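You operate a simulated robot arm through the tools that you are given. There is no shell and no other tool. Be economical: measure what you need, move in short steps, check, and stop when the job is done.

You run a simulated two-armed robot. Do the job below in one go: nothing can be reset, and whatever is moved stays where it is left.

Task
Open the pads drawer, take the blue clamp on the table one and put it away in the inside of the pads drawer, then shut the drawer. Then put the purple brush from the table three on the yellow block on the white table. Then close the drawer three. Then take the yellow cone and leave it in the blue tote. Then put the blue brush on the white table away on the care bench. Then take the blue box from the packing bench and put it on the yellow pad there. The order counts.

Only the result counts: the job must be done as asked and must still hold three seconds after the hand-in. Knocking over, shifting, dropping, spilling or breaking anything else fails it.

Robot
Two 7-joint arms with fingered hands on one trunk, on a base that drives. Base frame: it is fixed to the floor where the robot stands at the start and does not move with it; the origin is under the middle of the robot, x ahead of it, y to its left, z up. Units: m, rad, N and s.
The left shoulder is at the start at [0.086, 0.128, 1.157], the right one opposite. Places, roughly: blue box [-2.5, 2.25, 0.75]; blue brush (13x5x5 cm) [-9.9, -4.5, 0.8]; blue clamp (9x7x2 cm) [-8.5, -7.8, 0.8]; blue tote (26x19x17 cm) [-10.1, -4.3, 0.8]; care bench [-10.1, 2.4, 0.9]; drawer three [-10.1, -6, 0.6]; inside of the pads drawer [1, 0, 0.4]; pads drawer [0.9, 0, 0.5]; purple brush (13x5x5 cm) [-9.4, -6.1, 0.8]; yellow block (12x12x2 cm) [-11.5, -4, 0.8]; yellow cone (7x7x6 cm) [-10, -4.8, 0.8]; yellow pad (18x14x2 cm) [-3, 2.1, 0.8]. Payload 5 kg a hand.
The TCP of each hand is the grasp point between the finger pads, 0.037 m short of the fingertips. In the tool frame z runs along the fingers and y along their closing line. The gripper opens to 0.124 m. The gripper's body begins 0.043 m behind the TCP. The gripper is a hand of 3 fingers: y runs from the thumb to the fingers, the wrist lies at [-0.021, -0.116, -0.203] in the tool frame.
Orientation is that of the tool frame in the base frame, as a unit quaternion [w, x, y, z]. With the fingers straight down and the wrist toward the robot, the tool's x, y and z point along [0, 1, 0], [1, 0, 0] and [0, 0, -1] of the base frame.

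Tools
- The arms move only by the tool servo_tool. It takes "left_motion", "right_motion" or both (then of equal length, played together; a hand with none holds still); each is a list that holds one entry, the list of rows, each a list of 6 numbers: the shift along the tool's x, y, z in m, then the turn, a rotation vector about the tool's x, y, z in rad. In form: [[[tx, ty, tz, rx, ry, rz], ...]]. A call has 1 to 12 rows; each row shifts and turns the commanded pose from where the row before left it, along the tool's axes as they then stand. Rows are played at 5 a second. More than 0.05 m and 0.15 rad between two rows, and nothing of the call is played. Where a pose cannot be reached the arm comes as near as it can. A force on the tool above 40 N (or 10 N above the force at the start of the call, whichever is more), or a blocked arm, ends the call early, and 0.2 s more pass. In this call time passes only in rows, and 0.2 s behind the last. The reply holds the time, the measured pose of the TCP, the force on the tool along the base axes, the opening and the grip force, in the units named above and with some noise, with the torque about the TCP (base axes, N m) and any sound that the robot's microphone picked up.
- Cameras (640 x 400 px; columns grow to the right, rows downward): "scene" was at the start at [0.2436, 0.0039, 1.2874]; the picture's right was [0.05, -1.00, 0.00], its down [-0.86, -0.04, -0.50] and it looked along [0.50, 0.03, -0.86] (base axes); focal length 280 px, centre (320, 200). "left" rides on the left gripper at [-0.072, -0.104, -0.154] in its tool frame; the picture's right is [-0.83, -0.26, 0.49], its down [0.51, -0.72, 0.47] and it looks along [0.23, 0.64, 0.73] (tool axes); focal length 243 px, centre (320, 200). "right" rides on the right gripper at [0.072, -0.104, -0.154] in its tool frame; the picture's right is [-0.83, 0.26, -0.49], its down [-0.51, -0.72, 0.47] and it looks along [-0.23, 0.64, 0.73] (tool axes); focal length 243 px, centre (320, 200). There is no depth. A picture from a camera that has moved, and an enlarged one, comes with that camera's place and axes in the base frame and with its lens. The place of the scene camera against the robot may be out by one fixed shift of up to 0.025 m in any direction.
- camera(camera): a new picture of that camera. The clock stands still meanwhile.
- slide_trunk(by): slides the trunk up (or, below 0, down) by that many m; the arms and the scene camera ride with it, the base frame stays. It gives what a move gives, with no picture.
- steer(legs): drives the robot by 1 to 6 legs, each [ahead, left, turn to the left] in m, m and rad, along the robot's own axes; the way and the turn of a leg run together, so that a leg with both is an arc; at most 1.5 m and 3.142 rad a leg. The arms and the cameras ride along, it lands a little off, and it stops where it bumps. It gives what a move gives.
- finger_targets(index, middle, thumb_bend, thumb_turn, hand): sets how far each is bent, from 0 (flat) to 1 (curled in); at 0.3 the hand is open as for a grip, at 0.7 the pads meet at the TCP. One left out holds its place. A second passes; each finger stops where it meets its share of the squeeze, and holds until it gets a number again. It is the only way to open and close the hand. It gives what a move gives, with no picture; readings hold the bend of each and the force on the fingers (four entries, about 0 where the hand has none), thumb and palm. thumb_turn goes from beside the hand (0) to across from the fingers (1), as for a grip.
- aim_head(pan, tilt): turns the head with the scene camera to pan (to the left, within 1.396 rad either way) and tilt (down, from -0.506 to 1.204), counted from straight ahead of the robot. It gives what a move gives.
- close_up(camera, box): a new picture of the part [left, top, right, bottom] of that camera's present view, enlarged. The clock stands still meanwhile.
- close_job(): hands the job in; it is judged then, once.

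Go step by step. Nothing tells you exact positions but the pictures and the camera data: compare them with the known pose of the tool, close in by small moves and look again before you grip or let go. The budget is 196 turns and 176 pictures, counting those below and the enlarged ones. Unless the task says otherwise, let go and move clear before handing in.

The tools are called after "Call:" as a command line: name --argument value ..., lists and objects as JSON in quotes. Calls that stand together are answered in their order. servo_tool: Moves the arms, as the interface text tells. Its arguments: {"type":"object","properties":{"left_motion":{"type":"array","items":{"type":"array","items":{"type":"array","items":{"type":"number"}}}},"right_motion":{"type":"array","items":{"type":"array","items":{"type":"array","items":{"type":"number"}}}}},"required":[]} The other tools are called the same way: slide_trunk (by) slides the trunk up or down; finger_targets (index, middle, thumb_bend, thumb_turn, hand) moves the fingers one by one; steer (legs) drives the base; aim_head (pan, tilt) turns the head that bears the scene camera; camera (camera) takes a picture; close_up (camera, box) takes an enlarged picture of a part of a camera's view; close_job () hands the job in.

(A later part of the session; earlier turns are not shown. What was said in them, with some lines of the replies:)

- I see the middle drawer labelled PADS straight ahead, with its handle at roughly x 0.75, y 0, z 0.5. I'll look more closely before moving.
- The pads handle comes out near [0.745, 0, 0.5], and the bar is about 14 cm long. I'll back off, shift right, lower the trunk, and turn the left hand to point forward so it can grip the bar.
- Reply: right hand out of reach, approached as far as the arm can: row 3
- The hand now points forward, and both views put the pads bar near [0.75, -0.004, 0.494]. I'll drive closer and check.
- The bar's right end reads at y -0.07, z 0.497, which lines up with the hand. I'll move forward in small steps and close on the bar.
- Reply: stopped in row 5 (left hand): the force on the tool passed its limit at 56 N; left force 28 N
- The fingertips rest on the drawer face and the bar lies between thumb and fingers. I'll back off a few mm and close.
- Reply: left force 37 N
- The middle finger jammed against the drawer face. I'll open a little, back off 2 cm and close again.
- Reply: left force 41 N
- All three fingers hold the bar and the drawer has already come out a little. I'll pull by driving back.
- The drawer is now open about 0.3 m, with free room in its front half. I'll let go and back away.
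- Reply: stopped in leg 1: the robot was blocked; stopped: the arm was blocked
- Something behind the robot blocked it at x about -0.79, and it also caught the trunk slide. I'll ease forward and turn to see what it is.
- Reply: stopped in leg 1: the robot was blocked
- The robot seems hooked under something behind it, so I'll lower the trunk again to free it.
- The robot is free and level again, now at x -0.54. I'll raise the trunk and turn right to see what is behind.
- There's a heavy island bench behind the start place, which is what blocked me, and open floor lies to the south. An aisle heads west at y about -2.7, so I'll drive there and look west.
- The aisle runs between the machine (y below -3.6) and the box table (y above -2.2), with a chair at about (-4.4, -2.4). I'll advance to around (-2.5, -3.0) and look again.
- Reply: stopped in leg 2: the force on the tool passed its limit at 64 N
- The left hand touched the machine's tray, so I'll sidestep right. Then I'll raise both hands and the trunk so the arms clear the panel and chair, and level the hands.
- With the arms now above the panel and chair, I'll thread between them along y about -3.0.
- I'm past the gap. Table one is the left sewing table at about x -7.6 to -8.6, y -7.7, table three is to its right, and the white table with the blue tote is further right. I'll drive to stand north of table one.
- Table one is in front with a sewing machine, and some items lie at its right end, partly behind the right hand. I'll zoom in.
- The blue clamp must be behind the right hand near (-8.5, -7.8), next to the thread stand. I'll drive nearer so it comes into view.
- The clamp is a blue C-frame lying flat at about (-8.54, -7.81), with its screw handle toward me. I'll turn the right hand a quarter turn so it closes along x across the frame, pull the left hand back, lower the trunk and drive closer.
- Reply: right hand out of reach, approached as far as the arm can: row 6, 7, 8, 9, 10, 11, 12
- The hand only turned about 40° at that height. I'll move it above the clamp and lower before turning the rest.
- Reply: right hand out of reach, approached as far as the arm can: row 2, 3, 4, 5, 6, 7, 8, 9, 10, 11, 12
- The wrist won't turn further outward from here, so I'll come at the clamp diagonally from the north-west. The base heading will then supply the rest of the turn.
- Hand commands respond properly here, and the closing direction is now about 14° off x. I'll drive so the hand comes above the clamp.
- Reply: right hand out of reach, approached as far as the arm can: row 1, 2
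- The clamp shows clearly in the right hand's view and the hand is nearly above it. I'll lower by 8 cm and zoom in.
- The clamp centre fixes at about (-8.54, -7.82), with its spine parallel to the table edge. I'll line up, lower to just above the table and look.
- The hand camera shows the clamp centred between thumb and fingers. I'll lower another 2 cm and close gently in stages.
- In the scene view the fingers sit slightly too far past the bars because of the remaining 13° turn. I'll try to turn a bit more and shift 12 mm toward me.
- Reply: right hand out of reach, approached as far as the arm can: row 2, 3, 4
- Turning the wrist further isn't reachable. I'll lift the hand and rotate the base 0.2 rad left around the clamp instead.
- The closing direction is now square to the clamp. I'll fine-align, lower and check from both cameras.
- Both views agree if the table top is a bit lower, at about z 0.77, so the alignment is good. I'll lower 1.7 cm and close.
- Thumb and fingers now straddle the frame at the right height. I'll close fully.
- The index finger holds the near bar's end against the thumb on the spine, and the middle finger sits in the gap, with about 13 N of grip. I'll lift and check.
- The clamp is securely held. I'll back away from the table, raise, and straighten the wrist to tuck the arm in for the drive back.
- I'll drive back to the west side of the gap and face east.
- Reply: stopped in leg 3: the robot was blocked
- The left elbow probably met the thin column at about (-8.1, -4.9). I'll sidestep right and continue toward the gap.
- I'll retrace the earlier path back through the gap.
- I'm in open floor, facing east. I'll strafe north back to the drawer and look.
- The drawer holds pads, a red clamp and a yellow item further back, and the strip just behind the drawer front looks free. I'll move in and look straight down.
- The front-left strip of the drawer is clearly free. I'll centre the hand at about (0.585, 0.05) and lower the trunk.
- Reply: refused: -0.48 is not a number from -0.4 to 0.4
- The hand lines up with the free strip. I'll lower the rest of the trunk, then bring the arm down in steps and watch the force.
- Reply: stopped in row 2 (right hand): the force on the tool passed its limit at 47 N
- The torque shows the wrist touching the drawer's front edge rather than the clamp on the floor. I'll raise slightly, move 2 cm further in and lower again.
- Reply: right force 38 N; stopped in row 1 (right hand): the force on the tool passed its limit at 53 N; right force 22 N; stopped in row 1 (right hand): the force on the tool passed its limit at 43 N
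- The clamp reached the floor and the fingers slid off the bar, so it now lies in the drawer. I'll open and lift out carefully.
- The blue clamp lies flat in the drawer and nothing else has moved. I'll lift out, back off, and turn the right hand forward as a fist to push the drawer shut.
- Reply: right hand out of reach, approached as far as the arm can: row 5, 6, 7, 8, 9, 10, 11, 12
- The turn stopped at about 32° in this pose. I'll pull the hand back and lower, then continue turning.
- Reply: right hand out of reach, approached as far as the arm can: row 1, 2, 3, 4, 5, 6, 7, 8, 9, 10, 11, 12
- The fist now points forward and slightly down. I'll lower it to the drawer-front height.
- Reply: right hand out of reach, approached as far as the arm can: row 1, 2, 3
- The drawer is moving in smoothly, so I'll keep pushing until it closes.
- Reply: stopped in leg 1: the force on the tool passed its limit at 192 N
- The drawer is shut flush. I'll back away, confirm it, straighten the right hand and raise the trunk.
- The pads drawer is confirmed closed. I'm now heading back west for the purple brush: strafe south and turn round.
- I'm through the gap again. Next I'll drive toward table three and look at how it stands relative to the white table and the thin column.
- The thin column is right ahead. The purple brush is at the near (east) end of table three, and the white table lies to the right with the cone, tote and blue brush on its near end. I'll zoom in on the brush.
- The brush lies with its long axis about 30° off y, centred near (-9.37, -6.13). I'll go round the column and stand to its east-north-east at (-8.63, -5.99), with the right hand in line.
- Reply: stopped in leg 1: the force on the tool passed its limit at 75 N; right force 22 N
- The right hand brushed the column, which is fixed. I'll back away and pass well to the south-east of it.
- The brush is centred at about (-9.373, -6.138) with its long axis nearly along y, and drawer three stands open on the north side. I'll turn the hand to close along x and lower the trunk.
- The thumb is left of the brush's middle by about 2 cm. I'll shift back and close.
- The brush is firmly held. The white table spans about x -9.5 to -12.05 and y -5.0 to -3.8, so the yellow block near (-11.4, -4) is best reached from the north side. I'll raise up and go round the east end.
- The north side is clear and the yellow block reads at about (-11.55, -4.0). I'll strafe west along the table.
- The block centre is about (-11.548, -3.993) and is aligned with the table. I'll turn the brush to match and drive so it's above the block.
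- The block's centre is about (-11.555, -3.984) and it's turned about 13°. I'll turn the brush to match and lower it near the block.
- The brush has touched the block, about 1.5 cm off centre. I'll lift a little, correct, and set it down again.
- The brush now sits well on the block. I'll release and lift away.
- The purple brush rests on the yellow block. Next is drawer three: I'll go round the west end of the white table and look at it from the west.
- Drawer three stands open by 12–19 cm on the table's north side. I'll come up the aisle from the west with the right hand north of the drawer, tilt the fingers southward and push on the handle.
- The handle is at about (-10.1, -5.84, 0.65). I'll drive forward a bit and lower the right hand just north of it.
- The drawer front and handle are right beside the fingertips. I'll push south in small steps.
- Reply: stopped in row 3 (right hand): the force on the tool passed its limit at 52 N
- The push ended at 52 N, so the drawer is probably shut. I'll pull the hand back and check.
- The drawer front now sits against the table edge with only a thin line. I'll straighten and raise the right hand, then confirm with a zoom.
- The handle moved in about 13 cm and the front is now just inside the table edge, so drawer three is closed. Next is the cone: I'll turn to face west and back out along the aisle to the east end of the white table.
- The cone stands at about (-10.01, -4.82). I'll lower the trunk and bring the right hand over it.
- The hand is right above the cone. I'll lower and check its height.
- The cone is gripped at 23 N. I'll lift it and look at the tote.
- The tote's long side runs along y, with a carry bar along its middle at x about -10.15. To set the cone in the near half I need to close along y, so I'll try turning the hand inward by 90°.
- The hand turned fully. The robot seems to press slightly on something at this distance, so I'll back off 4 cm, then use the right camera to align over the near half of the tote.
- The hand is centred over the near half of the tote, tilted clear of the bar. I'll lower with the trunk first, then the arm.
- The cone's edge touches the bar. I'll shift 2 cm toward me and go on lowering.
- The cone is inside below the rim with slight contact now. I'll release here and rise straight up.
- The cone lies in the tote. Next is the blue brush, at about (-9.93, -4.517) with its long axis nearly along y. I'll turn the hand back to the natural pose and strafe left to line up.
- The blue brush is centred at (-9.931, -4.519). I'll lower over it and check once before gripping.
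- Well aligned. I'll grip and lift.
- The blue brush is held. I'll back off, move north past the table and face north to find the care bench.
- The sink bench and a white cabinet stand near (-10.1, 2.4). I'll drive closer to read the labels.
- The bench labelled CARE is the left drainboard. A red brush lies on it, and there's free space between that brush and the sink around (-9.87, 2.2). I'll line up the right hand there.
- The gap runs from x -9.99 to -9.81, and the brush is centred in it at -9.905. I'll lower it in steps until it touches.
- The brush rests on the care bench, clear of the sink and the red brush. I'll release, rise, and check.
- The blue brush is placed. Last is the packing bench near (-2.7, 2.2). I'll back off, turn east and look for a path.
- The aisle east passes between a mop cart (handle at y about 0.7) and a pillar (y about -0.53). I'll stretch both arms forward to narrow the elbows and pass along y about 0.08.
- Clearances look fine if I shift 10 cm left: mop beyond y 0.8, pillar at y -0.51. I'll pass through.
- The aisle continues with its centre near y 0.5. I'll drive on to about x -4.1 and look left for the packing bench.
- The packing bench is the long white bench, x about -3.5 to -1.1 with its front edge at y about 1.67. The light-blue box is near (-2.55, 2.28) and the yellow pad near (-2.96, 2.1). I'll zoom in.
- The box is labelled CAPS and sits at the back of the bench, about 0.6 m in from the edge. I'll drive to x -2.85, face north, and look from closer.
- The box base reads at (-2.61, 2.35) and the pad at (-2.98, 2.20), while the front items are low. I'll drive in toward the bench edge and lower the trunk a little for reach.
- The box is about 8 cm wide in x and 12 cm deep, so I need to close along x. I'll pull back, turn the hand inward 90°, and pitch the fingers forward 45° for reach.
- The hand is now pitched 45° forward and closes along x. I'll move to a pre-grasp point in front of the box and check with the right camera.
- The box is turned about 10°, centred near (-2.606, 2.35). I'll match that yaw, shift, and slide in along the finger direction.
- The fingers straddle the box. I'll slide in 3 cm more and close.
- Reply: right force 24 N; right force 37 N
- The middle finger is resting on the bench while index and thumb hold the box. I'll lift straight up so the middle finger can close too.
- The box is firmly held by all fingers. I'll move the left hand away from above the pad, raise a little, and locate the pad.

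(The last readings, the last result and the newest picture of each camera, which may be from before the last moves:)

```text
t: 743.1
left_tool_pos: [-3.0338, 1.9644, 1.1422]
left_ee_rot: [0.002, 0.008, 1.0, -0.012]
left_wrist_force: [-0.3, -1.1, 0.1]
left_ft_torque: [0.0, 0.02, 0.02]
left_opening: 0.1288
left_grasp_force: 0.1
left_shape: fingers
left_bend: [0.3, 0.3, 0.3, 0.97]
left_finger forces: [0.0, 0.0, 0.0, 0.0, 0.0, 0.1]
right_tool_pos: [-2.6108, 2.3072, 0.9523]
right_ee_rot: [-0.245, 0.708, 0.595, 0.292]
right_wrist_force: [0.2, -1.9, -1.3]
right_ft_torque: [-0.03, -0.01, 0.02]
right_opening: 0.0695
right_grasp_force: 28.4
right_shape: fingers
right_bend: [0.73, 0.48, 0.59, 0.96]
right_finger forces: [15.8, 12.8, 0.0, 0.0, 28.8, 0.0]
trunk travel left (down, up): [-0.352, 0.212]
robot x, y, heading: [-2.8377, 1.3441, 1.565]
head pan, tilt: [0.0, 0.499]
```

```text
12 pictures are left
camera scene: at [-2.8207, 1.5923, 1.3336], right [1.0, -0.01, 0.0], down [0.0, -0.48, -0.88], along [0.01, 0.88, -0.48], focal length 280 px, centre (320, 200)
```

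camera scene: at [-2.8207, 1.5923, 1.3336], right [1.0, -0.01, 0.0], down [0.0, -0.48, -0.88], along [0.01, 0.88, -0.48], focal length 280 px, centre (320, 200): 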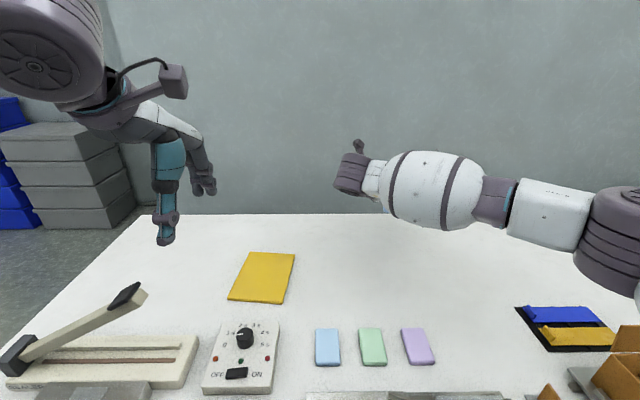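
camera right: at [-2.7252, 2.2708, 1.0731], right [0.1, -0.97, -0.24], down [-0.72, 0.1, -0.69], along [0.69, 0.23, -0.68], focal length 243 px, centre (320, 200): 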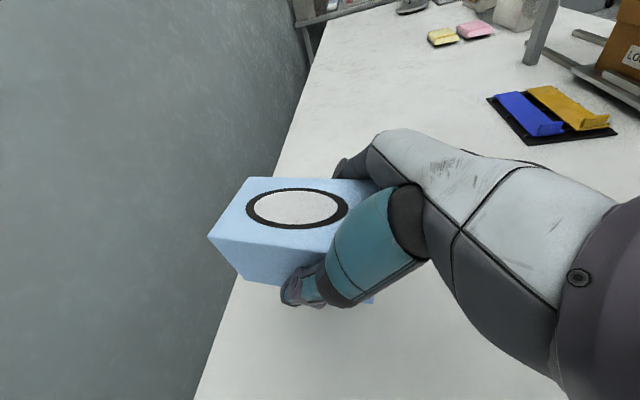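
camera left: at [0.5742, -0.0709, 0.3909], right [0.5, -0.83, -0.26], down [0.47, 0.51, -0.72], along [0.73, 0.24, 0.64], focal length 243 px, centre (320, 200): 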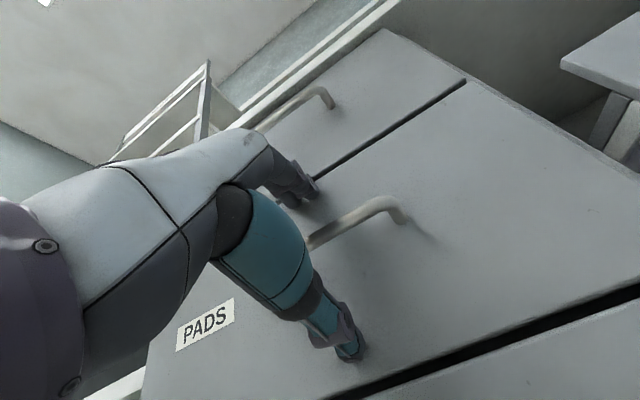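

The pad's centre is about (-2.956, 2.134). I'll move the base left 0.346 m and back 0.2 m to bring the box over it.

Call:
steer --legs '[[-0.2, 0.346, 0]]'

Call:
camera --camera "right"

Call:
camera --camera "scene"

```text
t: 746.7
left_tool_pos: [-3.3834, 1.772, 1.1394]
left_ee_rot: [0.001, 0.009, 1.0, -0.013]
left_wrist_force: [0.6, -0.6, -0.6]
left_ft_torque: [0.0, 0.02, -0.02]
left_opening: 0.1285
left_grasp_force: 0.0
left_shape: fingers
left_bend: [0.3, 0.3, 0.3, 0.97]
left_finger forces: [0.0, 0.0, 0.1, 0.1, 0.0, 0.0]
right_tool_pos: [-2.9615, 2.1126, 0.9499]
right_ee_rot: [-0.245, 0.709, 0.594, 0.292]
right_wrist_force: [0.1, 0.5, -0.9]
right_ft_torque: [0.0, -0.01, -0.02]
right_opening: 0.0696
right_grasp_force: 28.7
right_shape: fingers
right_bend: [0.73, 0.48, 0.59, 0.96]
right_finger forces: [15.8, 12.5, 0.1, 0.1, 28.7, 0.1]
trunk travel left (down, up): [-0.352, 0.212]
robot x, y, heading: [-3.1949, 1.1489, 1.558]
head pan, tilt: [0.0, 0.499]
```

```text
11 pictures are left
camera right: at [-3.0731, 2.0761, 1.111], right [0.09, -0.97, -0.24], down [-0.72, 0.1, -0.69], along [0.69, 0.23, -0.68], focal length 243 px, centre (320, 200)
```

right: 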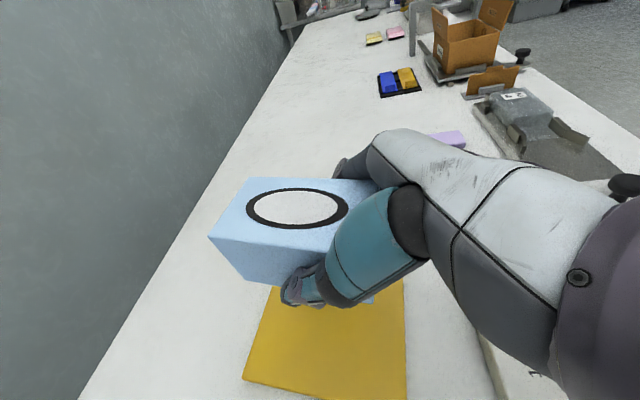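

```text
10 pictures are left
camera scene: at [-3.1709, 1.399, 1.333], right [1.0, -0.01, 0.0], down [-0.01, -0.48, -0.88], along [0.01, 0.88, -0.48], focal length 280 px, centre (320, 200)
```

scene: 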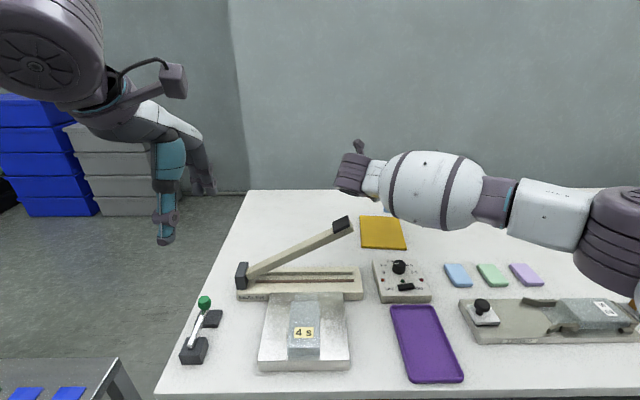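

Combining both cameras, I need about 14 mm left and 8 mm back. I'll correct and lower near the pad.

Call:
servo_tool --right_motion '[[[-0.0073, -0.0124, -0.0073, 0, 0, 0], [-0.0212, 0, 0.0212, 0, 0, 0], [-0.0212, 0, 0.0212, 0, 0, 0]]]'

Call:
camera --camera "right"

```text
t: 747.5
left_tool_pos: [-3.3832, 1.7729, 1.1397]
left_ee_rot: [0.001, 0.008, 1.0, -0.012]
left_wrist_force: [1.0, 1.2, -0.8]
left_ft_torque: [0.01, 0.05, 0.03]
left_opening: 0.1286
left_grasp_force: 0.1
left_shape: fingers
left_bend: [0.3, 0.3, 0.3, 0.97]
left_finger forces: [0.0, 0.0, 0.0, 0.1, 0.1, 0.1]
right_tool_pos: [-2.972, 2.1052, 0.8915]
right_ee_rot: [-0.246, 0.708, 0.593, 0.292]
right_wrist_force: [0.3, 0.4, -1.3]
right_ft_torque: [-0.09, 0.02, -0.02]
right_opening: 0.0691
right_grasp_force: 28.6
right_shape: fingers
right_bend: [0.73, 0.48, 0.59, 0.96]
right_finger forces: [15.8, 12.6, 0.0, 0.0, 28.7, 0.0]
trunk travel left (down, up): [-0.352, 0.212]
robot x, y, heading: [-3.1911, 1.1488, 1.559]
head pan, tilt: [0.0, 0.499]
```

```text
9 pictures are left
camera right: at [-3.0846, 2.0688, 1.0517], right [0.09, -0.97, -0.24], down [-0.72, 0.1, -0.69], along [0.69, 0.23, -0.68], focal length 243 px, centre (320, 200)
```

right: 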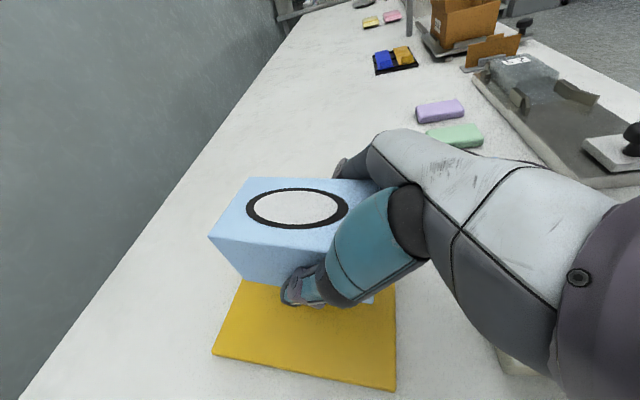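

The box is nearly centred. I'll apply a last 12 mm shift and lower it onto the pad.

Call:
servo_tool --right_motion '[[[0.004, -0.013, 0.004, 0, 0, 0], [-0.0106, 0, 0.0106, 0, 0, 0], [-0.0071, 0, 0.0071, 0, 0, 0]]]'

Call:
servo_tool --right_motion '[[[-0.0042, 0, 0.0042, 0, 0, 0], [-0.0035, 0, 0.0035, 0, 0, 0]]]'

Call:
camera --camera "right"

```text
t: 748.3
left_tool_pos: [-3.3742, 1.7721, 1.1423]
left_ee_rot: [-0.002, 0.011, 1.0, -0.012]
left_wrist_force: [0.3, 0.2, -0.6]
left_ft_torque: [-0.03, -0.05, -0.01]
left_opening: 0.1287
left_grasp_force: 0.0
left_shape: fingers
left_bend: [0.3, 0.3, 0.3, 0.97]
left_finger forces: [0.0, 0.1, 0.1, 0.0, 0.1, 0.1]
right_tool_pos: [-2.9717, 2.1132, 0.8683]
right_ee_rot: [-0.247, 0.712, 0.588, 0.292]
right_wrist_force: [-0.1, 0.7, 0.1]
right_ft_torque: [-0.02, 0.04, 0.0]
right_opening: 0.0694
right_grasp_force: 28.6
right_shape: fingers
right_bend: [0.73, 0.48, 0.59, 0.96]
right_finger forces: [15.7, 12.5, 0.1, 0.1, 28.7, 0.0]
trunk travel left (down, up): [-0.352, 0.212]
robot x, y, heading: [-3.1907, 1.1506, 1.555]
head pan, tilt: [0.0, 0.499]
```

```text
t: 748.9
left_tool_pos: [-3.3728, 1.7715, 1.1422]
left_ee_rot: [-0.002, 0.011, 1.0, -0.011]
left_wrist_force: [-0.4, 0.7, 0.2]
left_ft_torque: [0.01, -0.01, 0.03]
left_opening: 0.1288
left_grasp_force: 0.1
left_shape: fingers
left_bend: [0.3, 0.3, 0.3, 0.97]
left_finger forces: [0.1, 0.0, 0.0, 0.0, 0.1, 0.0]
right_tool_pos: [-2.9658, 2.1143, 0.8588]
right_ee_rot: [-0.246, 0.715, 0.586, 0.292]
right_wrist_force: [-1.6, -1.4, 6.3]
right_ft_torque: [-0.03, -0.32, -0.08]
right_opening: 0.0695
right_grasp_force: 33.3
right_shape: fingers
right_bend: [0.73, 0.48, 0.59, 0.96]
right_finger forces: [15.2, 22.4, 0.1, 0.0, 29.7, 0.1]
trunk travel left (down, up): [-0.352, 0.212]
robot x, y, heading: [-3.1928, 1.1466, 1.554]
head pan, tilt: [0.0, 0.499]
```

```text
8 pictures are left
camera right: at [-3.0776, 2.0781, 1.0187], right [0.08, -0.97, -0.24], down [-0.72, 0.11, -0.69], along [0.69, 0.23, -0.69], focal length 243 px, centre (320, 200)
```

right: 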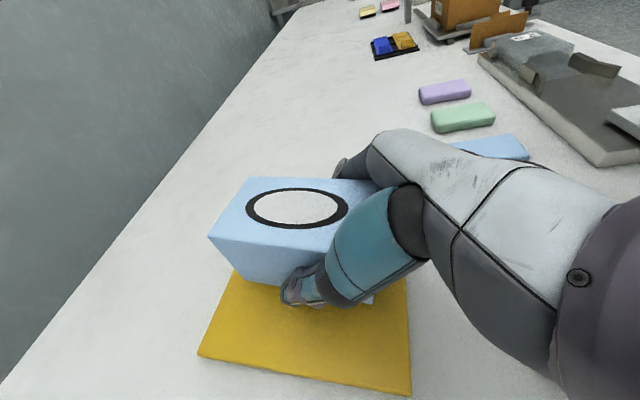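

The wrist looks very close to the sealer's lever, so I'll check that in the scene view before doing anything else.

Call:
close_up --camera "scene" --box '[220, 120, 460, 310]'

```text
2.11 times, centred on (340, 215) of scene
camera zoom: at [-3.1598, 1.3982, 1.3334], right [1.0, -0.02, -0.01], down [-0.01, -0.48, -0.88], along [0.01, 0.88, -0.48], focal length 589 px, centre (278, 168)
```

zoom: 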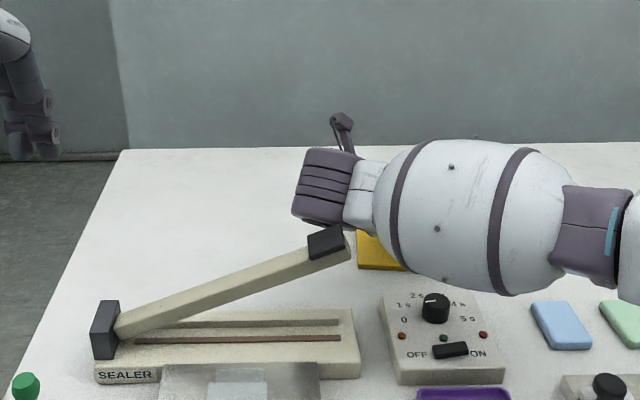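

The wrist has pressed the sealer lever down slightly. The box is on the pad, so I'll release right away and go straight up to free the lever.

Call:
finger_targets --hand "right" --index 0.4 --middle 0.36 --thumb_bend 0.36

Call:
servo_tool --right_motion '[[[0.014, 0, -0.014, 0, 0, 0], [0.0212, 0, -0.0212, 0, 0, 0], [0.0212, 0, -0.0212, 0, 0, 0], [0.0212, 0, -0.0212, 0, 0, 0], [0.0212, 0, -0.0212, 0, 0, 0], [0.0212, 0, -0.0212, 0, 0, 0]]]'

Call:
camera --camera "scene"

```text
t: 749.9
left_tool_pos: [-3.3727, 1.7729, 1.141]
left_ee_rot: [-0.002, 0.011, 1.0, -0.012]
left_wrist_force: [0.1, 0.3, 0.2]
left_ft_torque: [-0.02, 0.01, 0.01]
left_opening: 0.1289
left_grasp_force: 0.1
left_shape: fingers
left_bend: [0.3, 0.3, 0.3, 0.97]
left_finger forces: [0.0, 0.0, 0.0, 0.1, 0.0, 0.0]
right_tool_pos: [-2.965, 2.1135, 0.8546]
right_ee_rot: [-0.246, 0.714, 0.587, 0.292]
right_wrist_force: [0.5, 1.3, -0.5]
right_ft_torque: [0.03, 0.04, -0.03]
right_opening: 0.1066
right_grasp_force: 2.7
right_shape: fingers
right_bend: [0.4, 0.36, 0.36, 0.97]
right_finger forces: [3.0, 0.0, 0.0, 0.0, 2.8, 0.0]
trunk travel left (down, up): [-0.352, 0.212]
robot x, y, heading: [-3.191, 1.1486, 1.554]
head pan, tilt: [0.0, 0.499]
```

```text
t: 751.3
left_tool_pos: [-3.3847, 1.7693, 1.1403]
left_ee_rot: [0.001, 0.009, 1.0, -0.011]
left_wrist_force: [0.1, -0.1, 1.0]
left_ft_torque: [0.01, 0.01, 0.03]
left_opening: 0.1286
left_grasp_force: 0.0
left_shape: fingers
left_bend: [0.3, 0.3, 0.3, 0.97]
left_finger forces: [0.1, 0.0, 0.0, 0.0, 0.0, 0.0]
right_tool_pos: [-2.9878, 2.1117, 1.0249]
right_ee_rot: [-0.245, 0.708, 0.594, 0.292]
right_wrist_force: [0.0, -0.8, 0.7]
right_ft_torque: [0.02, 0.0, -0.01]
right_opening: 0.1046
right_grasp_force: 0.0
right_shape: fingers
right_bend: [0.4, 0.36, 0.36, 0.97]
right_finger forces: [0.1, 0.0, 0.0, 0.0, 0.0, 0.0]
trunk travel left (down, up): [-0.352, 0.212]
robot x, y, heading: [-3.1916, 1.149, 1.559]
head pan, tilt: [0.0, 0.499]
```

```text
6 pictures are left
camera scene: at [-3.1715, 1.3968, 1.3335], right [1.0, -0.01, 0.0], down [-0.01, -0.48, -0.88], along [0.01, 0.88, -0.48], focal length 280 px, centre (320, 200)
```

scene: 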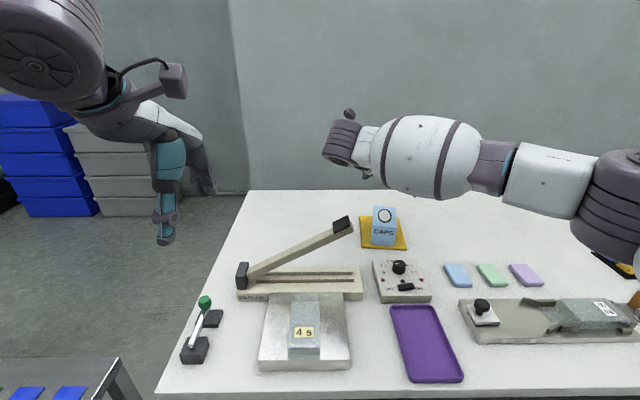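

The lever is back exactly where it was and the box stands on the yellow pad. I'll zoom in to verify, then back clear.

Call:
close_up --camera "scene" --box '[320, 190, 450, 270]'

Call:
steer --legs '[[-0.45, 0, 0]]'

Call:
camera --camera "scene"

```text
4.92 times, centred on (385, 230) of scene
camera zoom: at [-3.1715, 1.3968, 1.3335], right [1.0, -0.01, 0.0], down [-0.01, -0.48, -0.88], along [0.01, 0.88, -0.48], focal length 1378 px, centre (0, 52)
```

zoom: 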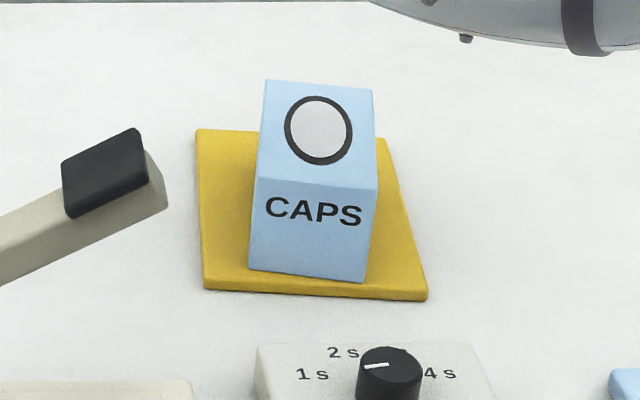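

```text
t: 754.1
left_tool_pos: [-3.3889, 1.3196, 1.1386]
left_ee_rot: [0.001, 0.011, 1.0, -0.013]
left_wrist_force: [0.6, -0.3, 0.1]
left_ft_torque: [-0.01, 0.01, 0.0]
left_opening: 0.1285
left_grasp_force: 0.1
left_shape: fingers
left_bend: [0.3, 0.3, 0.3, 0.97]
left_finger forces: [0.0, 0.0, 0.0, 0.0, 0.0, 0.0]
right_tool_pos: [-2.9898, 1.6596, 1.0241]
right_ee_rot: [-0.244, 0.711, 0.592, 0.292]
right_wrist_force: [-0.3, 1.1, 0.4]
right_ft_torque: [0.02, 0.02, 0.04]
right_opening: 0.1049
right_grasp_force: 0.1
right_shape: fingers
right_bend: [0.4, 0.36, 0.36, 0.97]
right_finger forces: [0.1, 0.0, 0.0, 0.0, 0.0, 0.0]
trunk travel left (down, up): [-0.352, 0.212]
robot x, y, heading: [-3.197, 0.6943, 1.555]
head pan, tilt: [0.0, 0.499]
```

```text
4 pictures are left
camera scene: at [-3.1765, 0.9466, 1.3329], right [1.0, -0.02, 0.0], down [-0.01, -0.48, -0.88], along [0.01, 0.88, -0.48], focal length 280 px, centre (320, 200)
```

scene: 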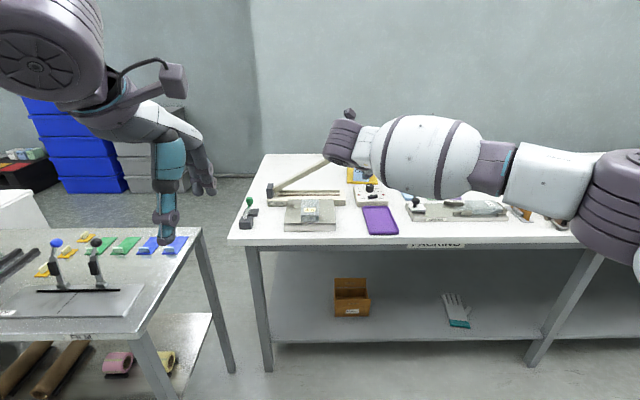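

The box stands fully on the yellow pad, all six steps are done in order, and the hands are clear, so I'm handing in.

Call:
close_job

```text
The job is handed in.
```

I did all six steps in the order you asked and handed the job in; I haven't seen how it was judged.

- **Blue clamp:** it lies flat in the pads drawer, and the drawer is shut. It slipped out of the fingers onto the drawer floor as I set it down, but nothing else in there moved.
- **Purple brush:** it rests on the yellow block on the white table.
- **Drawer three:** pushed in until it stopped; its front now sits just inside the table edge.
- **Yellow cone:** it is inside the blue tote. The tote may have shifted by a few millimetres as I lowered the cone in.
- **Blue brush:** it lies on the care bench, between the red brush and the sink.
- **Blue box:** it stands on the yellow pad on the packing bench.

There were a few other contacts along the way:
- **Island bench:** the robot backed into it and briefly caught under it while I raised the trunk. I never looked to see whether it moved.
- **Machine tray and thin column:** each was touched once by a hand.
- **Sealer lever on the packing bench:** the wrist pressed it down, but it went back to where it was.
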